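You operate a simulated robot arm through the tools that you are given. There is no shell and no other tool. Be economical: measure what you need, move in short steps, check, and stop when the job is done.

Carry out the task below with a simulated two-armed robot. There is one attempt and no reset: what you move stays moved.

## Task
Take the lentil bag and put it on the blue tabletop. Put the shine tin on the drainer. Take the filter brush on the baking worktop and put it away on the gas bench top. Pick up the drainer brush with one hand, pass it to the other hand and put it on the loading side. Take the microwave sponge and put it on the drawer corner. Open the waste locker door, put the dish brush from the trap locker floor on the cup spot and shut the door again. Shut the tin locker door. Fetch the burner brush and stand it on top of the broccoli. Put the spindle brush on the grey tabletop. Put the tall glass on the gas bench top away on the blue tabletop. Fetch the lemonade bottle and set it in the wicker basket. Any order will do. Set down upright: lentil bag, microwave sponge, burner brush, tall glass.

The check looks at the end state, three seconds after you hand in, the way a careful person would. Anything else that was tipped, shoved, dropped, spilled or broken makes it a failure.

## Robot
Two 7-joint arms with two-finger grippers on one trunk, on a base that drives. Base frame: it is fixed to the floor where the robot stands at the start and does not move with it; the origin is under the middle of the robot, x ahead of it, y to its left, z up. Readings come in mm, rad, newtons and seconds.
The left shoulder is at the start at [24, 214, 1081], the right one opposite. Places, roughly: blue tabletop [-900, -1900, 800]; broccoli (8x8x6 cm) [1000, 2700, 900]; burner brush (6x6x17 cm) [4700, -600, 900]; cup spot (15x15 cm) [3340, 4920, 900]; dish brush (6x6x17 cm) [1400, 7100, 200]; drainer [1600, 6400, 900]; drainer brush (5x15x15 cm) [-1800, 4900, 500]; drawer corner (16x16 cm) [-1520, 4900, 900]; filter brush (6x11x12 cm) [-1100, 3000, 900]; gas bench top [4700, -800, 900]; grey tabletop [2800, 300, 800]; lemonade bottle [4750, 1500, 1000]; lentil bag [500, -250, 1000]; loading side [-1200, 5000, 900]; microwave sponge (6x9x11 cm) [-200, 4800, 900]; shine tin [750, 2500, 1000]; spindle brush (4x6x15 cm) [4800, -600, 900]; tall glass (7x7x13 cm) [4600, -800, 1000]; tin locker door [1200, 7700, 500]; waste locker door [1400, 7200, 500]; wicker basket (28x16x9 cm) [1000, -100, 900]. Payload 2.2 kg a hand.
The TCP of each hand is the grasp point between the finger pads, 19 mm short of the fingertips. In the tool frame z runs along the fingers and y along their closing line. Largest opening 116 mm; the body of the gripper starts 70 mm behind the TCP.
Orientation is that of the tool frame in the base frame, as a unit quaternion [w, x, y, z]. With the fingers straight down and closing along the base's y, the tool's x points along the base's -x, its y along +y and its z along -z.

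## Interface
- The arms move only by the tool nudge_tool. It takes "left_rows", "right_rows" or both (then of equal length, played together; a hand with none holds still); each is a list of rows, each an object of numbers (a shift or turn left out is 0, a gripper value left out holds the last): "x", "y", "z": the shift along the tool's x, y, z in mm; "ax", "ay", "az": the turn, a rotation vector about the tool's x, y, z in rad. In form: [{"x": .., "y": .., "z": .., "ax": .., "ay": .., "az": ..}, ...]. A call has 1 to 10 rows; each row shifts and turns the commanded pose from where the row before left it, along the tool's axes as they then stand. "left_fingers" and "right_fingers" are, for a hand that has rows, the finger opening in mm, from 0 to 116, set as the call begins (left out, the last holds). Rows are played at 5 a second. More than 50 mm and 0.15 rad between two rows, or a gripper value outside its range, and nothing of the call is played. A pose out of reach is approached as far as the arm can. The call stops where the force on the tool passes 40 N (or 10 N more than at its start, if that is more) or the arm is blocked; 0.2 s more then pass. Each finger halts on what it meets, pressing with about 43 N; the grip force reading is that of the motor and also rises with nothing between the fingers. The clock runs only during rows and for 0.2 s after the last one: add rows that do not move to give the fingers time. The reply holds the time, the measured pose of the TCP, the force on the tool along the base axes, the opening and the grip force, in the units named above and with some noise, with the torque about the TCP (base axes, N m) and any sound that the robot's microphone picked up, and new pictures: "views" is both (left out), scene, wrist or none (wrist: the cameras of the hands that moved).
- Cameras (640 x 400 px; columns grow to the right, rows downward): "scene" is now at [134.2, -16.9, 1275.4]; the picture's right is [-0.15, -0.99, -0.00], its down [-0.32, 0.05, -0.94] and it looks along [0.93, -0.14, -0.33] (base axes); focal length 250 px, centre (320, 200). "left" rides on the left gripper at [69, 15, -97] in its tool frame; the picture's right is [-0.21, 0.98, 0.00], its down [-0.76, -0.17, -0.63] and it looks along [-0.62, -0.14, 0.77] (tool axes); focal length 251 px, centre (320, 200). "right" rides on the right gripper at [69, -15, -97] in its tool frame; the picture's right is [0.21, 0.98, 0.00], its down [-0.76, 0.17, -0.63] and it looks along [-0.62, 0.14, 0.77] (tool axes); focal length 251 px, centre (320, 200). There is no depth. A picture from a camera that has moved, and an enlarged one, comes with that camera's place and axes in the base frame and with its lens.
- move_column(by): slides the trunk up (or, below 0, down) by that many mm; the arms and the scene camera ride with it, the base frame stays. It gives what a move gives, with no picture.
- roll_base(legs): drives the robot by 1 to 6 legs, each [ahead, left, turn to the left] in mm, mm and rad, along the robot's own axes; the way and the turn of a leg run together, so that a leg with both is an arc; at most 1500 mm and 3.142 rad a leg. The arms and the cameras ride along, it lands a little off, and it stops where it bumps. It gives what a move gives, and a new picture of the scene camera.
- turn_head(pan, tilt): turns the head with the scene camera to pan (to the left, within 1.396 rad either way) and tilt (down, from -0.506 to 1.204), counted from straight ahead of the robot. It gives what a move gives, and a new picture of the scene camera.
- close_up(camera, box): a new picture of the part [left, top, right, bottom] of that camera's present view, enlarged. No time passes.
- sign_off(): hands the job in; it is judged then, once.

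Work in short steps. Places have to be worked out from the pictures, the camera data and where the tool is seen: move nearer, look again, correct. Check each grasp and each placing, and mend what went wrong. You have 567 turns and 360 pictures in all, those below and enlarged ones among them. Open the grippers and draw the arms clear of the work before you hand the job in, unless the task says otherwise; then end with one line.

The tools are called after ">>>" as a command line: name --argument value ..., lists and objects as JSON in quotes. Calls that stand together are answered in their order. nudge_tool: Moves the arms, as the interface text tells. Its arguments: {"type":"object","properties":{"left_rows":{"type":"array","items":{"type":"object","properties":{"x":{"type":"number"},"y":{"type":"number"},"z":{"type":"number"},"ax":{"type":"number"},"ay":{"type":"number"},"az":{"type":"number"}}}},"left_fingers":{"type":"number"},"right_rows":{"type":"array","items":{"type":"object","properties":{"x":{"type":"number"},"y":{"type":"number"},"z":{"type":"number"},"ax":{"type":"number"},"ay":{"type":"number"},"az":{"type":"number"}}}},"right_fingers":{"type":"number"},"views":{"type":"string","enum":["both","scene","wrist","none"]}},"required":[]} The other tools are called the same way: move_column (by) slides the trunk up or down; roll_base (legs) drives the base; turn_head (pan, tilt) turns the head that bears the scene camera; close_up (camera, box) takes an enlarged picture of a part of a camera's view; sign_off () hands the job in.

At the start:

```text
t: 0.0
left_tcp_pos: [465.0, 91.4, 1234.9]
left_tool_rot: [-0.001, 0.0, 1.0, 0.001]
left_contact_force: [0.1, 0.6, 0.2]
left_torque: [-0.01, 0.03, 0.02]
left_width: 115.9
left_finger_force: 0.1
right_tcp_pos: [457.6, -354.8, 1235.8]
right_tool_rot: [0.0, 0.0, 1.0, 0.001]
right_contact_force: [-1.1, 0.9, 0.4]
right_torque: [-0.01, -0.02, -0.02]
right_width: 116.0
right_finger_force: 0.1
trunk travel left (down, up): [-225.0, 265.0]
robot x, y, heading: [-0.4, -0.0, -0.002]
head pan, tilt: [-0.15, 0.332]
```

scene: 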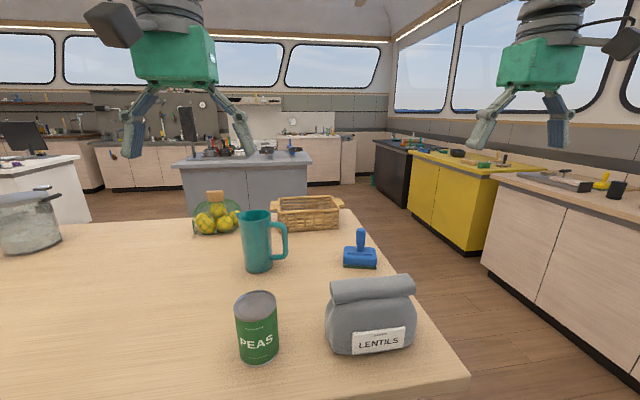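
right: 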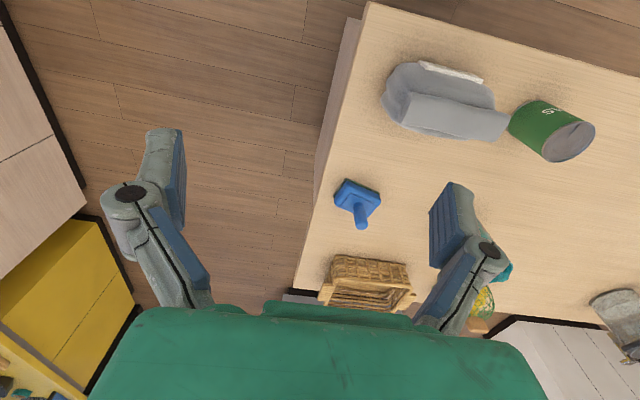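
left: 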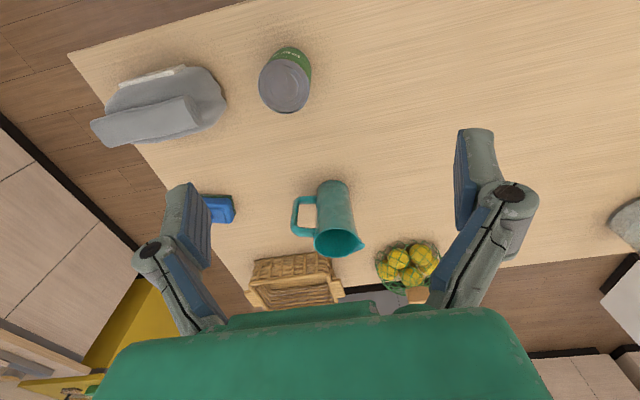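

The lentil bag seems to be near (475,-165), with its top at about z 990 and the table at about z 860. I'll turn the right tool a quarter turn so it closes along the bag's thin side.

>>> nudge_tool --right_rows '[{"az": 0.15}, {"az": 0.15}, {"az": 0.15}, {"az": 0.15}, {"az": 0.15}, {"az": 0.15}, {"az": 0.15}, {"az": 0.15}, {"az": 0.15}, {"az": 0.15}]' --views "none"

```text
t: 2.2
left_tcp_pos: [462.3, 94.3, 1236.0]
left_tool_rot: [0.001, 0.0, 1.0, 0.0]
left_contact_force: [0.5, 0.6, 0.1]
left_torque: [0.01, -0.03, 0.02]
left_width: 116.3
left_finger_force: 0.1
right_tcp_pos: [455.6, -354.1, 1238.5]
right_tool_rot: [0.001, 0.682, 0.731, 0.001]
right_contact_force: [-0.2, 0.0, 0.5]
right_torque: [-0.01, 0.01, 0.04]
right_width: 116.0
right_finger_force: 0.1
trunk travel left (down, up): [-225.0, 265.0]
robot x, y, heading: [-4.6, -1.0, 0.0]
head pan, tilt: [-0.15, 0.332]
```

The turn worked. Tool x now points along base +y and tool y along base +x. I'll move over the bag and look with the right wrist camera.

>>> nudge_tool --right_rows '[{"az": 0.07}, {"x": 45, "y": 5}, {"x": 45, "y": 5}, {"x": 45, "y": 5}, {"x": 45, "y": 5}, {"z": 40}, {"z": 40}]' --views "both"

```text
t: 3.8
left_tcp_pos: [462.8, 94.0, 1234.7]
left_tool_rot: [0.001, 0.0, 1.0, 0.001]
left_contact_force: [0.2, 0.2, -0.5]
left_torque: [0.0, 0.04, -0.03]
left_width: 115.9
left_finger_force: 0.1
right_tcp_pos: [476.2, -175.0, 1160.0]
right_tool_rot: [-0.003, 0.708, 0.706, 0.004]
right_contact_force: [0.0, 0.7, -0.4]
right_torque: [0.03, -0.02, 0.01]
right_width: 116.1
right_finger_force: 0.0
trunk travel left (down, up): [-225.0, 265.0]
robot x, y, heading: [-4.0, 4.3, 0.001]
head pan, tilt: [-0.15, 0.332]
camera scene: at [134.9, -16.3, 1275.3], right [-0.15, -0.99, 0.0], down [-0.33, 0.05, -0.94], along [0.93, -0.14, -0.33], focal length 250 px, centre (320, 200)
camera right: at [462.0, -105.3, 1256.6], right [0.98, 0.21, 0.0], down [0.16, -0.76, 0.62], along [0.13, -0.61, -0.78], focal length 251 px, centre (320, 200)
```

scene: 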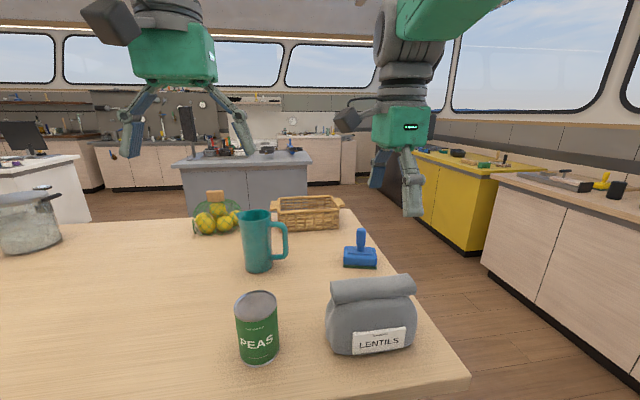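
right: 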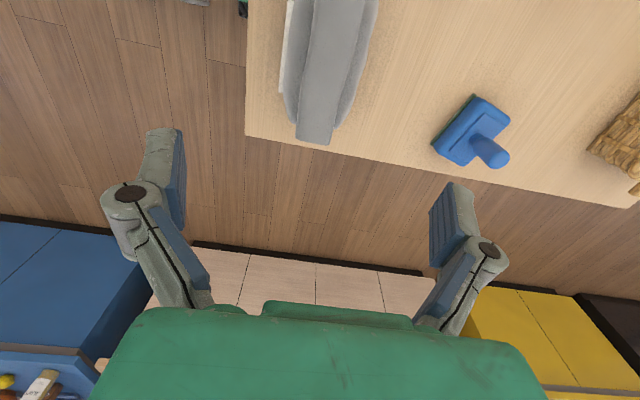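

Projecting the TCP downward, it falls on the bag's fold at about x=483, y=-165. I'll adjust a little, go down to z of about 955 and check.

>>> nudge_tool --right_rows '[{"x": 9, "y": 7, "z": 40}, {"z": 40}, {"z": 40}, {"z": 40}, {"z": 40}]' --views "both"

```text
t: 5.0
left_tcp_pos: [463.2, 94.9, 1235.0]
left_tool_rot: [0.0, 0.0, 1.0, 0.001]
left_contact_force: [0.1, 0.2, -0.7]
left_torque: [-0.02, -0.01, 0.0]
left_width: 116.1
left_finger_force: 0.0
right_tcp_pos: [486.3, -162.2, 973.2]
right_tool_rot: [-0.004, 0.711, 0.703, 0.021]
right_contact_force: [0.3, 0.6, 0.4]
right_torque: [0.02, 0.02, 0.0]
right_width: 116.0
right_finger_force: 0.1
trunk travel left (down, up): [-225.0, 265.0]
robot x, y, heading: [-0.4, 2.2, 0.002]
head pan, tilt: [-0.15, 0.332]
camera scene: at [135.5, -15.5, 1275.2], right [-0.15, -0.99, 0.0], down [-0.33, 0.05, -0.94], along [0.93, -0.14, -0.33], focal length 250 px, centre (320, 200)
camera right: at [469.7, -95.3, 1071.7], right [0.98, 0.2, 0.03], down [0.14, -0.78, 0.61], along [0.15, -0.59, -0.79], focal length 251 px, centre (320, 200)
```

scene: 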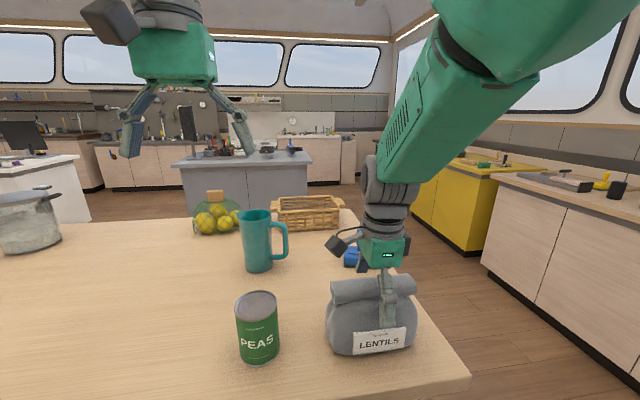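
right: 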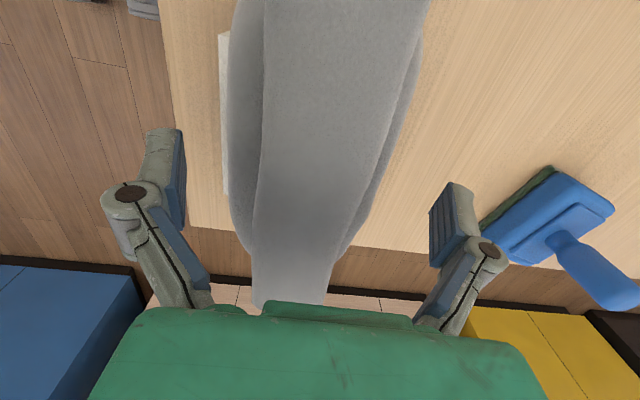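

The bag sits between the fingers, but the arm is near its reach limit at z 973. I'll lower the trunk 20 mm, then close.

>>> move_column --by -20

>>> nudge_tool --right_rows '[{}, {}, {}, {}, {}]' --right_fingers 0 --views "wrist"

```text
t: 5.7
left_tcp_pos: [461.5, 94.8, 1215.9]
left_tool_rot: [0.002, 0.0, 1.0, 0.0]
left_contact_force: [-0.2, -0.1, 0.1]
left_torque: [0.04, 0.01, 0.0]
left_width: 116.0
left_finger_force: 0.1
right_tcp_pos: [485.2, -165.2, 950.8]
right_tool_rot: [-0.006, 0.713, 0.701, 0.018]
right_contact_force: [-0.7, 0.4, -0.4]
right_torque: [0.0, -0.04, 0.02]
right_width: 115.8
right_finger_force: 0.0
trunk travel left (down, up): [-205.0, 285.0]
robot x, y, heading: [3.1, -3.2, -0.005]
head pan, tilt: [-0.15, 0.332]
```

```text
t: 6.9
left_tcp_pos: [460.0, 95.5, 1216.5]
left_tool_rot: [0.002, 0.0, 1.0, -0.001]
left_contact_force: [-0.4, 0.1, -0.3]
left_torque: [0.0, -0.03, -0.02]
left_width: 116.1
left_finger_force: 0.0
right_tcp_pos: [484.4, -165.4, 951.2]
right_tool_rot: [-0.006, 0.713, 0.701, 0.018]
right_contact_force: [-0.9, -2.4, 24.7]
right_torque: [-0.44, 1.1, 0.06]
right_width: 77.9
right_finger_force: 43.5
trunk travel left (down, up): [-205.0, 285.0]
robot x, y, heading: [-3.9, -1.5, 0.003]
head pan, tilt: [-0.15, 0.332]
camera right: at [469.4, -97.3, 1049.2], right [0.98, 0.2, 0.02], down [0.14, -0.78, 0.61], along [0.14, -0.59, -0.79], focal length 251 px, centre (320, 200)
```

right: 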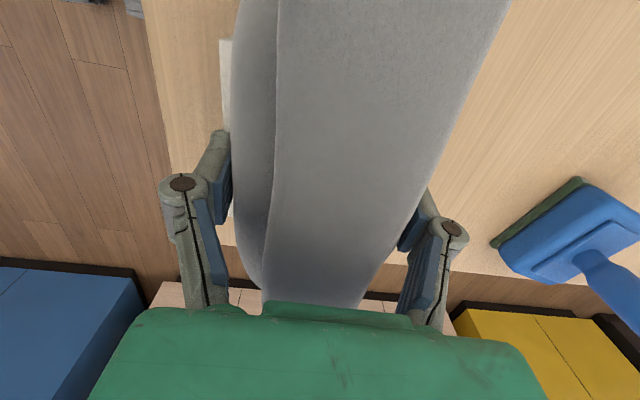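

Gripped at 78 mm. I'll lift straight up.

>>> nudge_tool --right_rows '[{"z": -20}, {"z": -40}, {"z": -40}]' --views "scene"

```text
t: 7.7
left_tcp_pos: [461.3, 96.1, 1215.9]
left_tool_rot: [0.001, -0.001, 1.0, 0.0]
left_contact_force: [-0.2, 0.7, 0.2]
left_torque: [-0.01, 0.0, -0.02]
left_width: 115.8
left_finger_force: 0.0
right_tcp_pos: [482.1, -155.2, 1041.4]
right_tool_rot: [-0.002, 0.707, 0.707, 0.001]
right_contact_force: [-0.9, 0.5, -7.5]
right_torque: [-0.05, -0.01, -0.03]
right_width: 77.9
right_finger_force: 43.1
trunk travel left (down, up): [-205.0, 285.0]
robot x, y, heading: [-0.7, -2.9, 0.001]
head pan, tilt: [-0.15, 0.332]
camera scene: at [134.9, -14.3, 1255.2], right [-0.15, -0.99, 0.0], down [-0.33, 0.05, -0.94], along [0.93, -0.14, -0.33], focal length 250 px, centre (320, 200)
```

scene: 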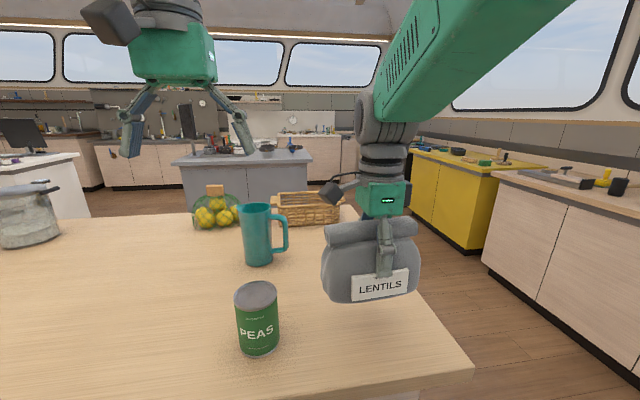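

The bag is held, at about 7.5 N. Before driving, I'll look to the right side of the robot.

>>> turn_head --pan -1.39 --tilt 0.45

>>> turn_head --pan 1.39 --tilt 0.35

```text
t: 9.1
left_tcp_pos: [462.0, 93.5, 1216.7]
left_tool_rot: [0.001, 0.0, 1.0, 0.0]
left_contact_force: [0.5, 1.0, 0.2]
left_torque: [0.0, 0.0, 0.0]
left_width: 115.9
left_finger_force: 0.0
right_tcp_pos: [482.2, -157.3, 1040.7]
right_tool_rot: [-0.002, 0.708, 0.707, 0.002]
right_contact_force: [-0.1, 0.3, -8.5]
right_torque: [-0.06, 0.01, 0.01]
right_width: 78.2
right_finger_force: 42.8
trunk travel left (down, up): [-205.0, 285.0]
robot x, y, heading: [1.5, -0.4, 0.001]
head pan, tilt: [-1.389, 0.45]
camera scene: at [134.8, -18.4, 1254.4], right [-0.18, -0.98, 0.0], down [-0.33, 0.06, -0.94], along [0.93, -0.17, -0.34], focal length 250 px, centre (320, 200)
```

scene: 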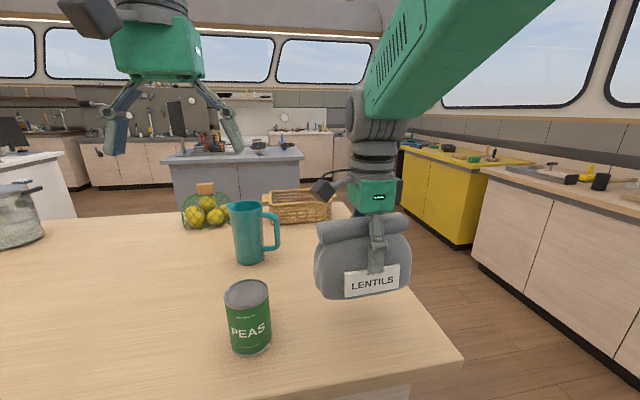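

```text
t: 11.6
left_tcp_pos: [462.2, 94.5, 1216.4]
left_tool_rot: [0.001, 0.001, 1.0, 0.0]
left_contact_force: [0.9, -0.5, 0.5]
left_torque: [-0.02, 0.02, 0.0]
left_width: 116.0
left_finger_force: 0.1
right_tcp_pos: [482.3, -156.5, 1042.2]
right_tool_rot: [-0.002, 0.707, 0.707, 0.003]
right_contact_force: [-0.4, 0.3, -8.2]
right_torque: [-0.05, 0.0, -0.02]
right_width: 78.1
right_finger_force: 42.9
trunk travel left (down, up): [-205.0, 285.0]
robot x, y, heading: [1.6, -0.5, 0.0]
head pan, tilt: [1.389, 0.351]
camera scene: at [59.9, 90.1, 1253.7], right [0.98, -0.18, 0.0], down [-0.07, -0.34, -0.94], along [0.17, 0.92, -0.34], focal length 250 px, centre (320, 200)
```

scene: 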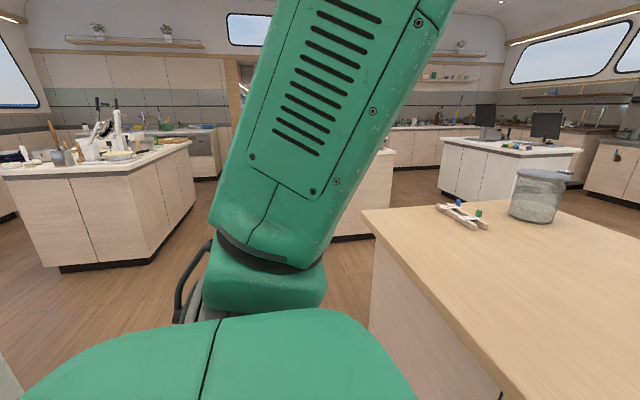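

The first head picture lagged. The bag is clear of the table, so I'll turn the robot right in place (the bag swings away from the tin) with the head looking ahead, to see the blue unit.

>>> turn_head --pan -0.3 --tilt 0.45

>>> roll_base --legs '[[0, 0, -1.571]]'

```text
t: 13.3
left_tcp_pos: [462.3, 94.7, 1214.7]
left_tool_rot: [0.001, 0.0, 1.0, 0.001]
left_contact_force: [0.7, -0.3, 0.2]
left_torque: [0.04, 0.02, -0.03]
left_width: 116.0
left_finger_force: 0.1
right_tcp_pos: [482.4, -158.4, 1041.1]
right_tool_rot: [-0.002, 0.708, 0.707, 0.003]
right_contact_force: [0.0, 0.1, -6.9]
right_torque: [-0.04, 0.01, -0.02]
right_width: 77.9
right_finger_force: 43.1
trunk travel left (down, up): [-205.0, 285.0]
robot x, y, heading: [1.9, 2.2, 0.003]
head pan, tilt: [-0.3, 0.45]
camera scene: at [134.0, -16.4, 1245.2], right [-0.16, -0.99, 0.0], down [-0.42, 0.07, -0.9], along [0.89, -0.15, -0.43], focal length 250 px, centre (320, 200)
```

scene: 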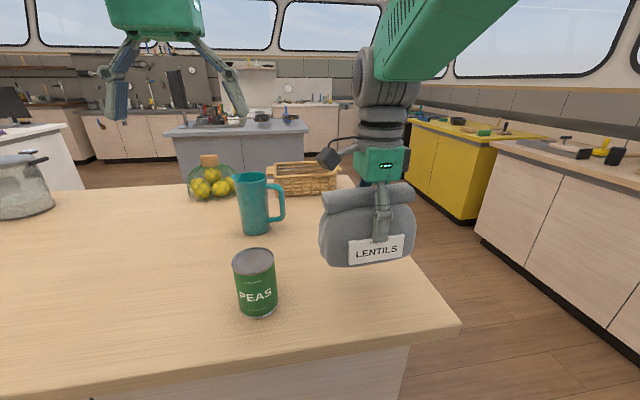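

```text
t: 17.5
left_tcp_pos: [93.4, -463.0, 1215.5]
left_tool_rot: [-0.001, 0.707, 0.707, 0.0]
left_contact_force: [-0.3, -0.5, 0.8]
left_torque: [-0.04, 0.01, 0.01]
left_width: 116.3
left_finger_force: 0.1
right_tcp_pos: [-157.5, -482.8, 1041.4]
right_tool_rot: [0.0, 1.0, -0.001, 0.003]
right_contact_force: [-0.8, -0.3, -8.0]
right_torque: [-0.01, 0.04, 0.04]
right_width: 78.1
right_finger_force: 43.1
trunk travel left (down, up): [-205.0, 285.0]
robot x, y, heading: [-0.6, 2.1, -1.573]
head pan, tilt: [-0.3, 0.45]
camera scene: at [-15.4, -135.8, 1245.2], right [-0.99, 0.16, 0.0], down [0.07, 0.42, -0.9], along [-0.15, -0.89, -0.43], focal length 250 px, centre (320, 200)
```

scene: 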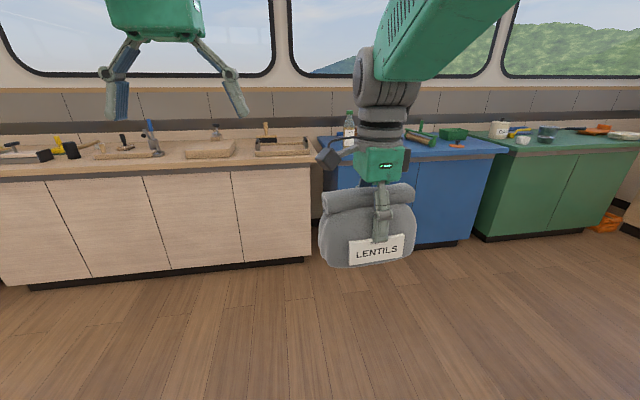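

Only a small pan to the right seems to take effect. The blue bench spans roughly x -350 to -1600, with its front at about y -1650. I'll drive nearer and look again.

>>> roll_base --legs '[[650, -850, 0]]'

```text
t: 23.1
left_tcp_pos: [-753.7, -1135.7, 1216.0]
left_tool_rot: [0.0, 0.703, 0.711, -0.002]
left_contact_force: [-0.9, -0.7, 0.7]
left_torque: [0.0, 0.02, 0.0]
left_width: 116.0
left_finger_force: 0.0
right_tcp_pos: [-1004.2, -1157.5, 1045.4]
right_tool_rot: [0.002, 1.0, 0.004, 0.003]
right_contact_force: [0.4, 0.5, -6.9]
right_torque: [-0.02, 0.07, 0.0]
right_width: 77.6
right_finger_force: 42.7
trunk travel left (down, up): [-205.0, 285.0]
robot x, y, heading: [-852.9, -674.4, -1.561]
head pan, tilt: [-0.3, 0.45]
camera scene: at [-866.5, -813.1, 1246.5], right [-0.99, 0.16, 0.0], down [0.06, 0.41, -0.91], along [-0.15, -0.9, -0.42], focal length 250 px, centre (320, 200)
```

scene: 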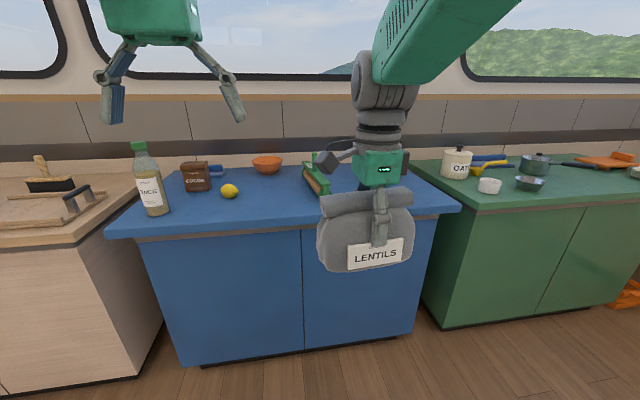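

The blue top is at z of about 790, with a free area front right. I'll drive up to it and check with the wrist camera before lowering.

>>> roll_base --legs '[[580, -150, -0.01]]'

>>> close_up --camera "right" --box '[0, 0, 640, 400]'

```text
t: 26.4
left_tcp_pos: [-909.6, -1707.4, 1217.8]
left_tool_rot: [0.002, 0.711, 0.703, -0.004]
left_contact_force: [0.4, 0.0, 0.3]
left_torque: [0.03, 0.02, -0.03]
left_width: 115.8
left_finger_force: 0.1
right_tcp_pos: [-1161.2, -1725.3, 1045.3]
right_tool_rot: [0.004, 1.0, -0.005, 0.005]
right_contact_force: [-0.3, -0.1, -8.0]
right_torque: [0.03, 0.07, -0.01]
right_width: 77.6
right_finger_force: 43.4
trunk travel left (down, up): [-205.0, 285.0]
robot x, y, heading: [-1002.5, -1246.7, -1.584]
head pan, tilt: [-0.3, 0.45]
camera scene: at [-1017.6, -1385.8, 1247.6], right [-0.98, 0.18, 0.0], down [0.07, 0.4, -0.91], along [-0.17, -0.9, -0.41], focal length 250 px, centre (320, 200)
```

scene: 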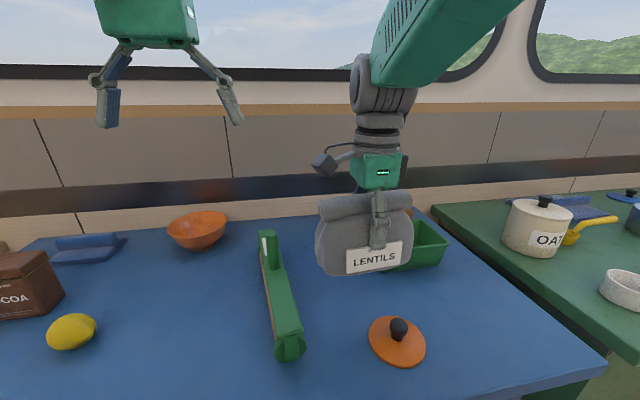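

```text
1.00 times, centred on (320, 200) of right (not enlarged: the box is as wide or as high as the picture)
camera zoom: at [-1093.2, -1708.5, 1142.9], right [0.2, -0.98, 0.01], down [-0.76, -0.15, 0.63], along [-0.61, -0.13, -0.78], focal length 251 px, centre (320, 200)
```

zoom: 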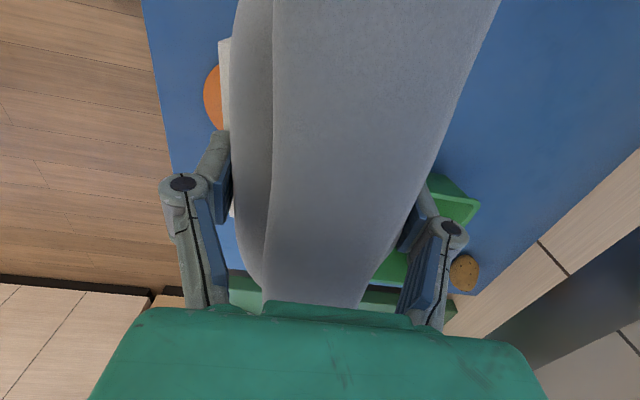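

The free patch is around x -890, between the green roller and the lemon. I'll strafe left 275 mm and lower the trunk 110 mm.

>>> roll_base --legs '[[0, 275, 0.012]]'

>>> move_column --by -110

>>> turn_head --pan -0.15 --tilt 0.8

```text
t: 28.4
left_tcp_pos: [-653.5, -1703.0, 1220.8]
left_tool_rot: [0.009, 0.705, 0.709, 0.003]
left_contact_force: [-0.4, 1.1, -0.9]
left_torque: [-0.04, -0.07, -0.01]
left_width: 116.0
left_finger_force: 0.0
right_tcp_pos: [-902.3, -1726.9, 1044.7]
right_tool_rot: [0.005, 1.0, 0.001, 0.016]
right_contact_force: [-2.2, 0.5, -6.9]
right_torque: [0.04, -0.09, -0.05]
right_width: 77.4
right_finger_force: 42.7
trunk travel left (down, up): [-205.0, 285.0]
robot x, y, heading: [-731.8, -1249.7, -1.563]
head pan, tilt: [-0.3, 0.45]
camera scene: at [-763.6, -1385.6, 1245.4], right [-0.98, 0.2, -0.01], down [0.1, 0.42, -0.9], along [-0.18, -0.89, -0.43], focal length 250 px, centre (320, 200)
```

scene: 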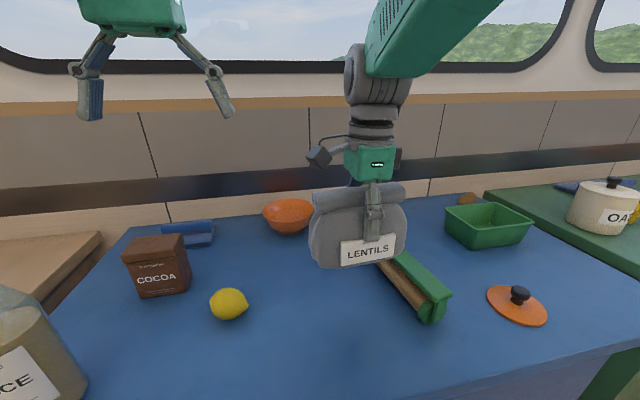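

```text
t: 29.8
left_tcp_pos: [-629.5, -1698.6, 1109.4]
left_tool_rot: [0.004, 0.705, 0.709, -0.005]
left_contact_force: [0.4, 0.0, 0.6]
left_torque: [0.0, 0.08, 0.01]
left_width: 116.0
left_finger_force: 0.0
right_tcp_pos: [-881.7, -1721.8, 941.8]
right_tool_rot: [0.007, 1.0, 0.003, 0.005]
right_contact_force: [0.8, 0.2, -6.6]
right_torque: [-0.01, 0.07, 0.01]
right_width: 77.7
right_finger_force: 43.2
trunk travel left (down, up): [-95.0, 395.0]
robot x, y, heading: [-733.5, -1250.7, -1.563]
head pan, tilt: [-0.3, 0.45]
```

```text
t: 30.6
left_tcp_pos: [-631.9, -1699.9, 1110.2]
left_tool_rot: [0.005, 0.704, 0.71, -0.004]
left_contact_force: [1.8, -0.5, 0.5]
left_torque: [0.02, 0.05, -0.01]
left_width: 116.2
left_finger_force: 0.1
right_tcp_pos: [-882.7, -1722.4, 939.2]
right_tool_rot: [0.006, 1.0, 0.002, 0.008]
right_contact_force: [1.6, -0.4, -8.1]
right_torque: [0.02, 0.09, -0.03]
right_width: 77.8
right_finger_force: 42.7
trunk travel left (down, up): [-95.0, 395.0]
robot x, y, heading: [-731.6, -1249.4, -1.564]
head pan, tilt: [-0.15, 0.799]
camera scene: at [-733.6, -1374.4, 1103.9], right [-0.99, 0.14, 0.01], down [0.1, 0.71, -0.7], along [-0.1, -0.69, -0.72], focal length 250 px, centre (320, 200)
```

scene: 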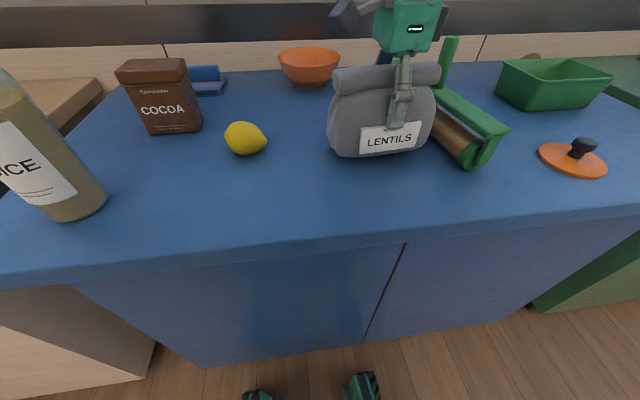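

The bag hovers over a clear patch. I'll lower it in small steps until contact.

>>> nudge_tool --right_rows '[{"z": 15}, {"z": 10}, {"z": 5}, {"z": 5}, {"z": 5}]' --views "none"

```text
t: 31.3
left_tcp_pos: [-633.0, -1697.9, 1110.3]
left_tool_rot: [0.005, 0.705, 0.709, -0.005]
left_contact_force: [0.2, 0.7, -0.4]
left_torque: [0.06, 0.03, 0.03]
left_width: 115.8
left_finger_force: 0.1
right_tcp_pos: [-887.8, -1725.5, 921.5]
right_tool_rot: [0.015, 1.0, -0.001, 0.006]
right_contact_force: [-7.1, 4.8, 12.3]
right_torque: [0.17, -0.89, 0.27]
right_width: 77.9
right_finger_force: 42.9
trunk travel left (down, up): [-95.0, 395.0]
robot x, y, heading: [-731.2, -1251.2, -1.564]
head pan, tilt: [-0.15, 0.799]
stopped in row 3 (right hand): the force on the tool passed its limit at 46 N (the readings are from after the stop); the commanded pose is now the measured one
```

Contact at z 921. I'll check the picture to see what it touches.

>>> close_up --camera "scene" --box '[260, 20, 560, 220]'

```text
2.00 times, centred on (410, 120) of scene
camera zoom: at [-739.8, -1373.4, 1104.1], right [-0.99, 0.14, 0.0], down [0.1, 0.71, -0.7], along [-0.1, -0.69, -0.72], focal length 499 px, centre (140, 360)
```

zoom: 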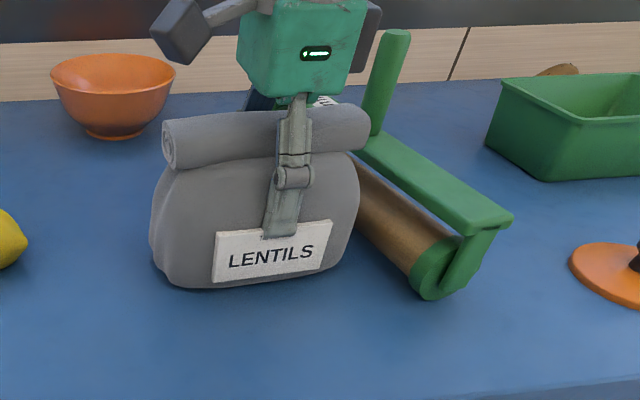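

Triangulating the lid gives a tabletop z of about 840, so the bag is resting on the table. I'll release and go up.

>>> nudge_tool --right_rows '[{}, {}, {}, {"z": -20}, {"z": -40}, {"z": -40}, {"z": -40}]' --right_fingers 116 --views "scene"

```text
t: 32.9
left_tcp_pos: [-638.8, -1697.2, 1112.6]
left_tool_rot: [0.006, 0.705, 0.709, -0.004]
left_contact_force: [-0.1, -0.9, 0.2]
left_torque: [0.01, 0.0, -0.01]
left_width: 115.9
left_finger_force: 0.1
right_tcp_pos: [-894.1, -1719.2, 1064.9]
right_tool_rot: [0.014, 1.0, -0.001, 0.007]
right_contact_force: [0.2, 0.2, -1.0]
right_torque: [-0.01, 0.02, -0.04]
right_width: 115.8
right_finger_force: 0.1
trunk travel left (down, up): [-95.0, 395.0]
robot x, y, heading: [-729.7, -1248.5, -1.565]
head pan, tilt: [-0.15, 0.799]
camera scene: at [-744.1, -1373.3, 1104.0], right [-0.99, 0.14, 0.0], down [0.1, 0.71, -0.7], along [-0.1, -0.69, -0.72], focal length 250 px, centre (320, 200)
```

scene: 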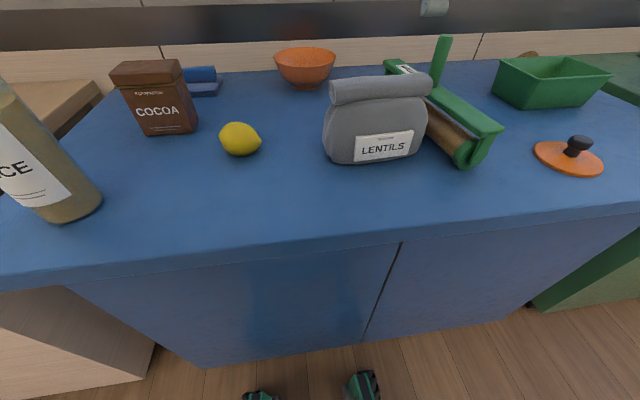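

The lentil bag stands on the blue table. I'll raise the trunk, back off, turn to face +x and drive along the aisle toward the gas bench.

>>> move_column --by 130

>>> turn_head --pan 0 --tilt 0.4

>>> roll_base --legs '[[-370, 0, 0], [0, 0, 1.565], [1400, 0, 0], [1400, 0, 0]]'

```text
t: 34.5
left_tcp_pos: [-638.4, -1697.2, 1241.5]
left_tool_rot: [0.007, 0.705, 0.709, -0.003]
left_contact_force: [-1.0, 0.3, -0.7]
left_torque: [0.03, -0.01, -0.01]
left_width: 116.0
left_finger_force: 0.1
right_tcp_pos: [-894.9, -1720.4, 1194.2]
right_tool_rot: [0.014, 1.0, 0.0, 0.008]
right_contact_force: [0.0, 0.4, -0.3]
right_torque: [0.0, -0.01, 0.04]
right_width: 116.0
right_finger_force: 0.0
trunk travel left (down, up): [-225.0, 265.0]
robot x, y, heading: [-733.3, -1252.5, -1.568]
head pan, tilt: [-0.15, 0.799]
```

```text
t: 35.4
left_tcp_pos: [-637.5, -1697.5, 1241.2]
left_tool_rot: [0.006, 0.706, 0.709, -0.003]
left_contact_force: [-0.5, 0.0, -0.6]
left_torque: [-0.02, -0.04, 0.01]
left_width: 116.1
left_finger_force: 0.0
right_tcp_pos: [-894.1, -1719.7, 1194.6]
right_tool_rot: [0.014, 1.0, -0.001, 0.007]
right_contact_force: [0.8, 0.2, 0.5]
right_torque: [-0.03, -0.01, -0.03]
right_width: 115.9
right_finger_force: 0.0
trunk travel left (down, up): [-225.0, 265.0]
robot x, y, heading: [-734.1, -1246.6, -1.562]
head pan, tilt: [0.0, 0.4]
camera scene: at [-732.0, -1387.2, 1269.0], right [-1.0, -0.01, 0.0], down [0.0, 0.39, -0.92], along [0.01, -0.92, -0.39], focal length 250 px, centre (320, 200)
```

scene: 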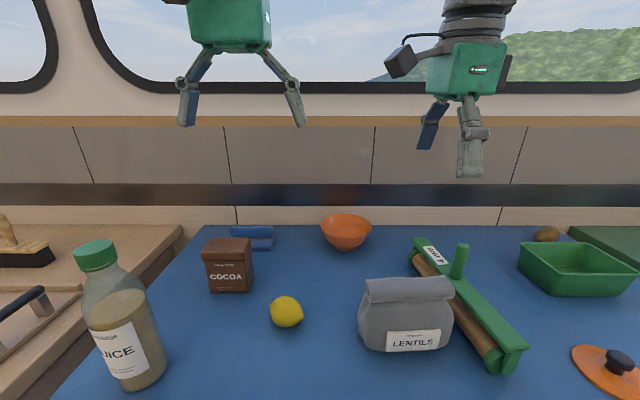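

```text
t: 55.1
left_tcp_pos: [2588.4, -833.4, 1241.9]
left_tool_rot: [0.007, 0.003, 1.0, 0.002]
left_contact_force: [-0.2, 0.4, -0.2]
left_torque: [-0.01, 0.01, 0.01]
left_width: 116.1
left_finger_force: 0.0
right_tcp_pos: [2606.4, -1089.1, 1194.3]
right_tool_rot: [0.005, 0.711, 0.703, 0.015]
right_contact_force: [-0.9, 0.7, -0.3]
right_torque: [0.03, 0.0, -0.02]
right_width: 116.0
right_finger_force: 0.0
trunk travel left (down, up): [-225.0, 265.0]
robot x, y, heading: [2139.8, -921.2, -0.002]
head pan, tilt: [0.0, 0.4]
camera scene: at [2275.0, -924.5, 1269.0], right [0.0, -1.0, 0.0], down [-0.39, 0.0, -0.92], along [0.92, 0.0, -0.39], focal length 250 px, centre (320, 200)
```

scene: 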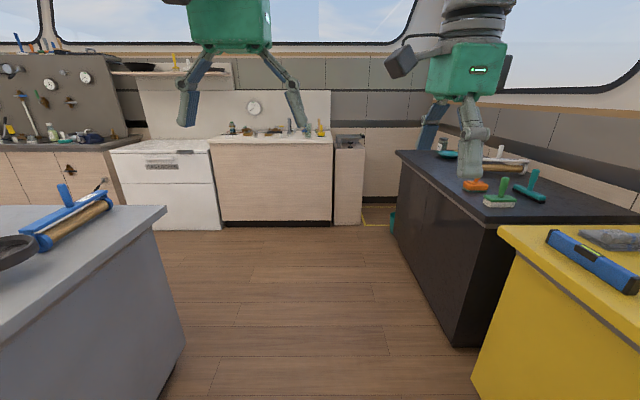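

The gas bench is straight ahead, front at about x 4540, with a clear aisle. I'll drive up to within viewing distance.

>>> roll_base --legs '[[1400, 150, 0], [400, 50, 0]]'

>>> turn_head --pan 0 --tilt 0.65

```text
t: 64.2
left_tcp_pos: [4398.0, -683.4, 1243.3]
left_tool_rot: [0.008, 0.02, 1.0, 0.002]
left_contact_force: [0.8, -0.2, -0.3]
left_torque: [0.0, 0.01, -0.01]
left_width: 116.2
left_finger_force: 0.0
right_tcp_pos: [4409.9, -939.5, 1195.5]
right_tool_rot: [0.006, 0.723, 0.691, 0.016]
right_contact_force: [0.1, -0.6, 0.1]
right_torque: [0.0, 0.02, -0.01]
right_width: 116.1
right_finger_force: 0.0
trunk travel left (down, up): [-225.0, 265.0]
robot x, y, heading: [3951.9, -757.9, -0.039]
head pan, tilt: [0.0, 0.4]
camera scene: at [4084.8, -764.3, 1269.1], right [-0.04, -1.0, 0.0], down [-0.39, 0.01, -0.92], along [0.92, -0.03, -0.39], focal length 250 px, centre (320, 200)
```

scene: 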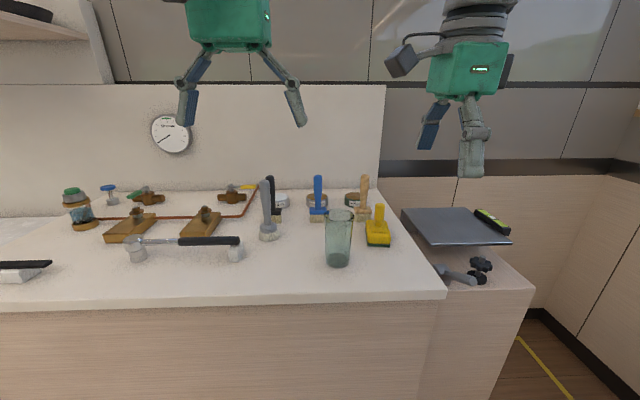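

```text
t: 65.0
left_tcp_pos: [4396.1, -682.6, 1243.7]
left_tool_rot: [0.009, 0.019, 1.0, 0.001]
left_contact_force: [0.4, 0.5, 0.5]
left_torque: [0.04, -0.02, -0.02]
left_width: 115.9
left_finger_force: 0.1
right_tcp_pos: [4407.2, -939.6, 1195.4]
right_tool_rot: [0.006, 0.723, 0.691, 0.016]
right_contact_force: [0.3, 0.2, -0.1]
right_torque: [-0.04, 0.0, 0.01]
right_width: 115.8
right_finger_force: 0.1
trunk travel left (down, up): [-225.0, 265.0]
robot x, y, heading: [3951.4, -762.1, -0.035]
head pan, tilt: [0.0, 0.649]
camera scene: at [4079.0, -763.9, 1246.6], right [-0.04, -1.0, 0.0], down [-0.61, 0.02, -0.8], along [0.79, -0.03, -0.61], focal length 250 px, centre (320, 200)
```

scene: 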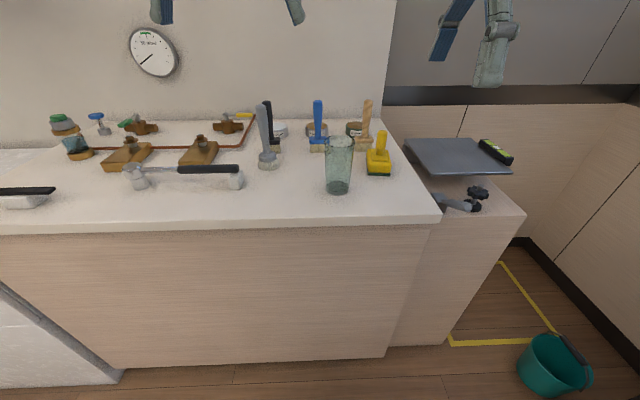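

The tall glass is visible along with several brushes. I'll zoom in to identify the burner and spindle brushes.

>>> close_up --camera "scene" --box '[220, 80, 420, 205]'

>>> close_up --camera "scene" --box '[40, 80, 260, 215]'

```text
3.20 times, centred on (320, 142) of scene
camera zoom: at [4079.0, -763.9, 1246.6], right [-0.04, -1.0, 0.0], down [-0.61, 0.02, -0.8], along [0.79, -0.03, -0.61], focal length 799 px, centre (320, 384)
```

zoom: 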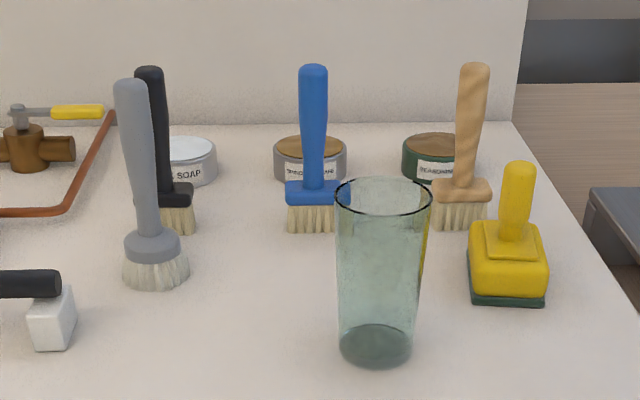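

```text
2.91 times, centred on (150, 148) of scene
camera zoom: at [4079.0, -763.9, 1246.6], right [-0.04, -1.0, 0.0], down [-0.61, 0.02, -0.8], along [0.79, -0.03, -0.61], focal length 726 px, centre (814, 353)
```

zoom: 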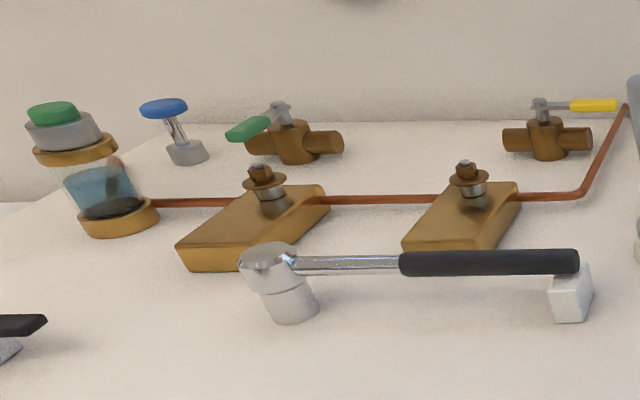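

The grey round-headed brush at (4714,-636) fits the burner brush, and the black flat one behind it at (4818,-650) fits the spindle brush. I'll drive closer, lined up for the left hand, and test the left arm's forward reach.

>>> roll_base --legs '[[230, 30, 0.036]]'

>>> nudge_tool --left_rows '[{"x": -50}, {"x": -50}, {"x": -30}]' --right_rows '[{"az": -0.15}, {"az": -0.15}, {"az": -0.15}]' --views "wrist"

```text
t: 66.8
left_tcp_pos: [4629.8, -643.3, 1244.9]
left_tool_rot: [0.008, 0.002, 1.0, 0.002]
left_contact_force: [-0.3, -0.5, 0.3]
left_torque: [0.03, 0.03, 0.02]
left_width: 116.1
left_finger_force: 0.1
right_tcp_pos: [4649.3, -898.4, 1195.3]
right_tool_rot: [0.005, 0.711, 0.703, 0.017]
right_contact_force: [0.2, -0.2, 0.2]
right_torque: [0.02, 0.01, 0.0]
right_width: 116.0
right_finger_force: 0.1
trunk travel left (down, up): [-225.0, 265.0]
robot x, y, heading: [4185.0, -733.6, 0.0]
head pan, tilt: [0.0, 0.649]
camera scene: at [4314.8, -734.3, 1246.6], right [0.0, -1.0, 0.0], down [-0.61, 0.0, -0.79], along [0.79, 0.0, -0.61], focal length 250 px, centre (320, 200)
```

scene: 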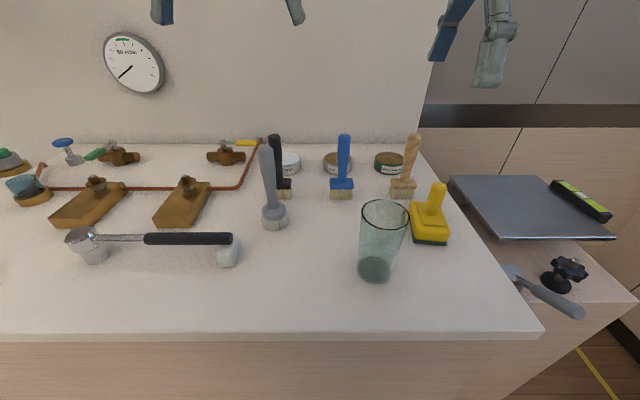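

```text
t: 67.5
left_tcp_pos: [4759.5, -646.3, 1245.2]
left_tool_rot: [0.009, 0.003, 1.0, 0.002]
left_contact_force: [0.4, 0.2, 0.2]
left_torque: [0.01, 0.04, 0.03]
left_width: 115.8
left_finger_force: 0.0
right_tcp_pos: [4648.4, -897.3, 1196.0]
right_tool_rot: [0.009, 0.536, 0.844, 0.016]
right_contact_force: [-0.5, 0.2, 0.4]
right_torque: [0.03, 0.05, 0.0]
right_width: 115.7
right_finger_force: 0.1
trunk travel left (down, up): [-225.0, 265.0]
robot x, y, heading: [4184.5, -731.6, 0.002]
head pan, tilt: [0.0, 0.649]
camera right: at [4601.7, -842.4, 1291.9], right [0.79, 0.61, 0.04], down [0.45, -0.62, 0.64], along [0.41, -0.49, -0.77], focal length 251 px, centre (320, 200)
camera left: at [4689.9, -633.0, 1339.7], right [0.22, 0.98, 0.01], down [0.74, -0.17, 0.65], along [0.63, -0.14, -0.76], focal length 251 px, centre (320, 200)
```

right: 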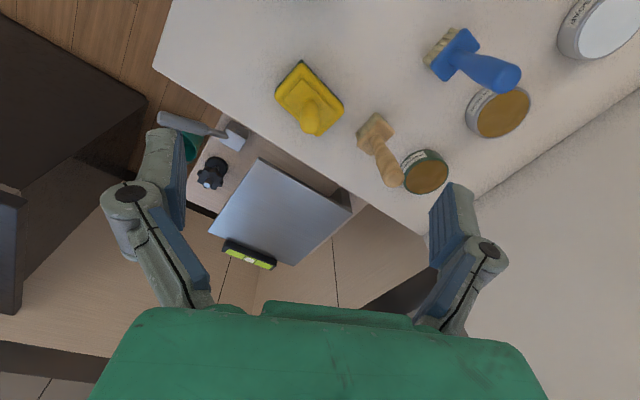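
left: 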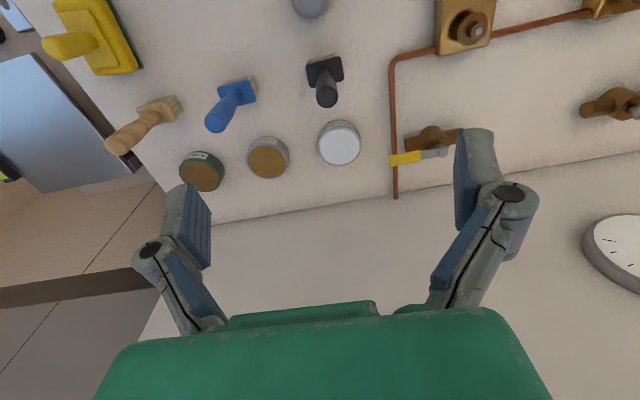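

The left arm reaches 575 mm forward at this height, so I'll use the trunk to go down. First I'll bring the left hand over the grey brush (4706,-642), and raise the right arm clear while turning it back.

>>> nudge_tool --left_rows '[{"x": 27, "y": 2}, {"x": 27, "y": 2}, {}, {}, {}, {}, {}, {}, {}, {}]' --right_rows '[{"az": -0.15, "z": -20}, {"az": -0.15, "z": -20}, {"az": -0.15, "z": -20}, {"az": -0.15, "z": -20}, {"az": -0.15, "z": -20}, {"az": -0.15, "z": -20}, {"az": -0.15, "z": -20}, {"az": -0.07, "z": -20}, {"x": 30, "z": -20}, {"x": 30, "z": -20}]' --views "none"

>>> move_column --by -100

>>> close_up --camera "left" --box '[0, 0, 640, 400]'

```text
t: 69.8
left_tcp_pos: [4703.2, -638.9, 1243.3]
left_tool_rot: [0.011, 0.003, 1.0, 0.002]
left_contact_force: [-0.1, -0.8, -0.3]
left_torque: [0.03, -0.01, -0.04]
left_width: 116.1
left_finger_force: 0.2
right_tcp_pos: [4577.1, -901.2, 1392.4]
right_tool_rot: [0.017, 0.007, 1.0, 0.009]
right_contact_force: [-0.4, -0.1, -0.4]
right_torque: [-0.01, -0.03, 0.02]
right_width: 116.1
right_finger_force: 0.1
trunk travel left (down, up): [-225.0, 265.0]
robot x, y, heading: [4184.7, -729.6, -0.002]
head pan, tilt: [0.0, 0.649]
```

```text
t: 71.1
left_tcp_pos: [4704.4, -639.1, 1143.8]
left_tool_rot: [0.01, 0.003, 1.0, 0.001]
left_contact_force: [1.4, -0.4, -0.3]
left_torque: [-0.02, -0.01, -0.02]
left_width: 115.8
left_finger_force: 0.1
right_tcp_pos: [4579.3, -899.1, 1292.6]
right_tool_rot: [0.016, 0.007, 1.0, 0.008]
right_contact_force: [-0.2, -0.4, -0.1]
right_torque: [0.04, -0.05, 0.03]
right_width: 116.1
right_finger_force: 0.1
trunk travel left (down, up): [-125.0, 365.0]
robot x, y, heading: [4185.5, -732.4, 0.003]
head pan, tilt: [0.0, 0.649]
```

```text
1.00 times, centred on (320, 200) of left (not enlarged: the box is as wide or as high as the picture)
camera zoom: at [4634.1, -625.2, 1238.0], right [0.22, 0.98, 0.01], down [0.74, -0.17, 0.65], along [0.63, -0.14, -0.76], focal length 251 px, centre (320, 200)
```

zoom: 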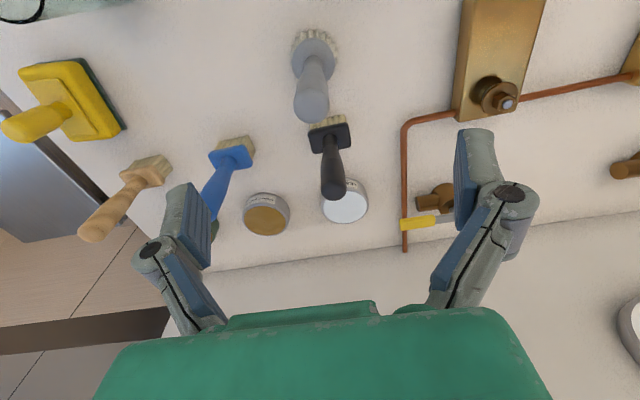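

The grey handle top is at about (4698,-645,1057). I'll shift slightly, then lower with the trunk.

>>> nudge_tool --left_rows '[{"x": 5, "y": -6}]' --views "none"

>>> move_column --by -120

>>> close_up --camera "left" --box '[0, 0, 640, 400]'

```text
t: 71.5
left_tcp_pos: [4699.2, -646.1, 1143.6]
left_tool_rot: [0.01, 0.002, 1.0, 0.002]
left_contact_force: [-0.3, 0.8, 0.5]
left_torque: [0.05, 0.0, 0.0]
left_width: 115.9
left_finger_force: 0.1
right_tcp_pos: [4579.0, -901.2, 1292.3]
right_tool_rot: [0.016, 0.007, 1.0, 0.009]
right_contact_force: [0.2, 0.1, -0.1]
right_torque: [0.04, 0.01, 0.0]
right_width: 116.0
right_finger_force: 0.0
trunk travel left (down, up): [-125.0, 365.0]
robot x, y, heading: [4183.7, -732.0, 0.002]
head pan, tilt: [0.0, 0.649]
```

```text
t: 73.0
left_tcp_pos: [4699.2, -645.8, 1023.2]
left_tool_rot: [0.009, 0.002, 1.0, 0.002]
left_contact_force: [-0.4, 0.9, 0.4]
left_torque: [0.02, 0.0, -0.01]
left_width: 116.2
left_finger_force: 0.1
right_tcp_pos: [4578.6, -900.5, 1172.2]
right_tool_rot: [0.017, 0.007, 1.0, 0.007]
right_contact_force: [-0.8, -0.2, -1.1]
right_torque: [0.04, 0.01, 0.0]
right_width: 116.0
right_finger_force: 0.1
trunk travel left (down, up): [-5.0, 485.0]
robot x, y, heading: [4189.0, -733.0, -0.003]
head pan, tilt: [0.0, 0.649]
```

```text
1.00 times, centred on (320, 200) of left (not enlarged: the box is as wide or as high as the picture)
camera zoom: at [4628.9, -631.4, 1118.3], right [0.22, 0.98, 0.01], down [0.74, -0.17, 0.65], along [0.63, -0.14, -0.76], focal length 251 px, centre (320, 200)
```

zoom: 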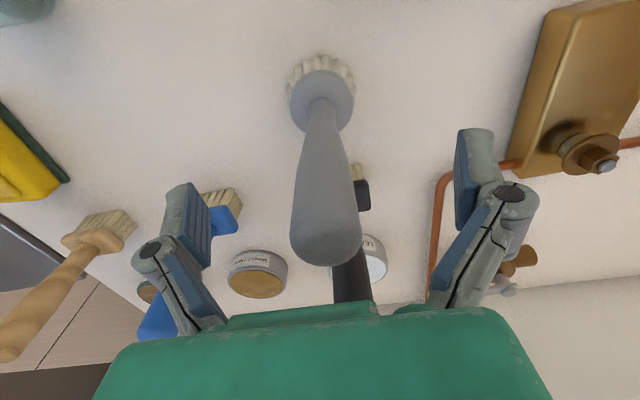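

The handle is centred between the fingers. Closing.

>>> nudge_tool --left_rows '[{}, {}, {}, {}, {}]' --left_fingers 0 --views "none"

>>> nudge_tool --left_rows '[{"z": -30}, {"z": -40}, {"z": -40}, {"z": -40}]' --views "both"

```text
t: 74.2
left_tcp_pos: [4699.9, -646.0, 1023.9]
left_tool_rot: [0.009, 0.002, 1.0, 0.002]
left_contact_force: [1.4, 0.3, 0.0]
left_torque: [0.0, -0.12, 0.03]
left_width: 22.9
left_finger_force: 42.8
right_tcp_pos: [4578.3, -900.7, 1172.7]
right_tool_rot: [0.017, 0.007, 1.0, 0.008]
right_contact_force: [0.2, 0.3, 0.6]
right_torque: [0.04, 0.03, 0.01]
right_width: 116.0
right_finger_force: 0.1
trunk travel left (down, up): [-5.0, 485.0]
robot x, y, heading: [4185.6, -732.1, -0.0]
head pan, tilt: [0.0, 0.649]
```

```text
t: 75.2
left_tcp_pos: [4697.2, -645.2, 1104.2]
left_tool_rot: [0.01, 0.003, 1.0, 0.002]
left_contact_force: [-0.3, -0.6, -1.2]
left_torque: [0.03, -0.03, -0.02]
left_width: 22.9
left_finger_force: 42.7
left hand out of reach, approached as far as the arm can: row 3, 4
right_tcp_pos: [4579.7, -901.0, 1172.6]
right_tool_rot: [0.017, 0.006, 1.0, 0.009]
right_contact_force: [-0.4, 0.6, -0.1]
right_torque: [-0.01, -0.01, 0.03]
right_width: 115.9
right_finger_force: 0.1
trunk travel left (down, up): [-5.0, 485.0]
robot x, y, heading: [4187.1, -731.8, -0.004]
head pan, tilt: [0.0, 0.649]
camera scene: at [4314.7, -734.7, 1026.5], right [0.0, -1.0, 0.0], down [-0.61, 0.0, -0.79], along [0.79, 0.0, -0.61], focal length 250 px, centre (320, 200)
camera left: at [4626.6, -632.0, 1197.4], right [0.22, 0.98, 0.01], down [0.74, -0.17, 0.65], along [0.63, -0.14, -0.76], focal length 251 px, centre (320, 200)
```

scene: 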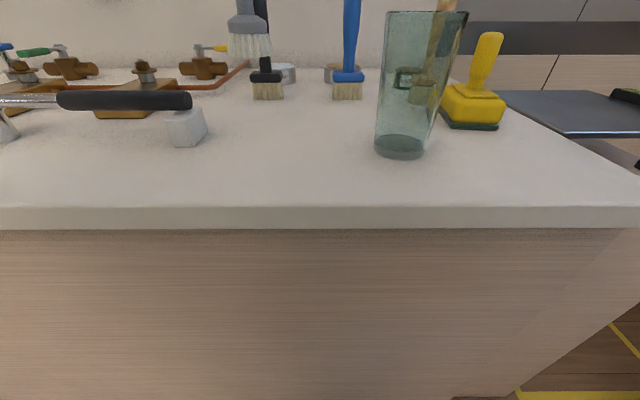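
left: 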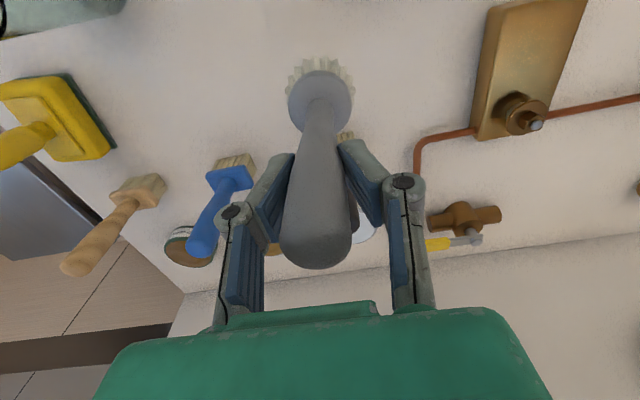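

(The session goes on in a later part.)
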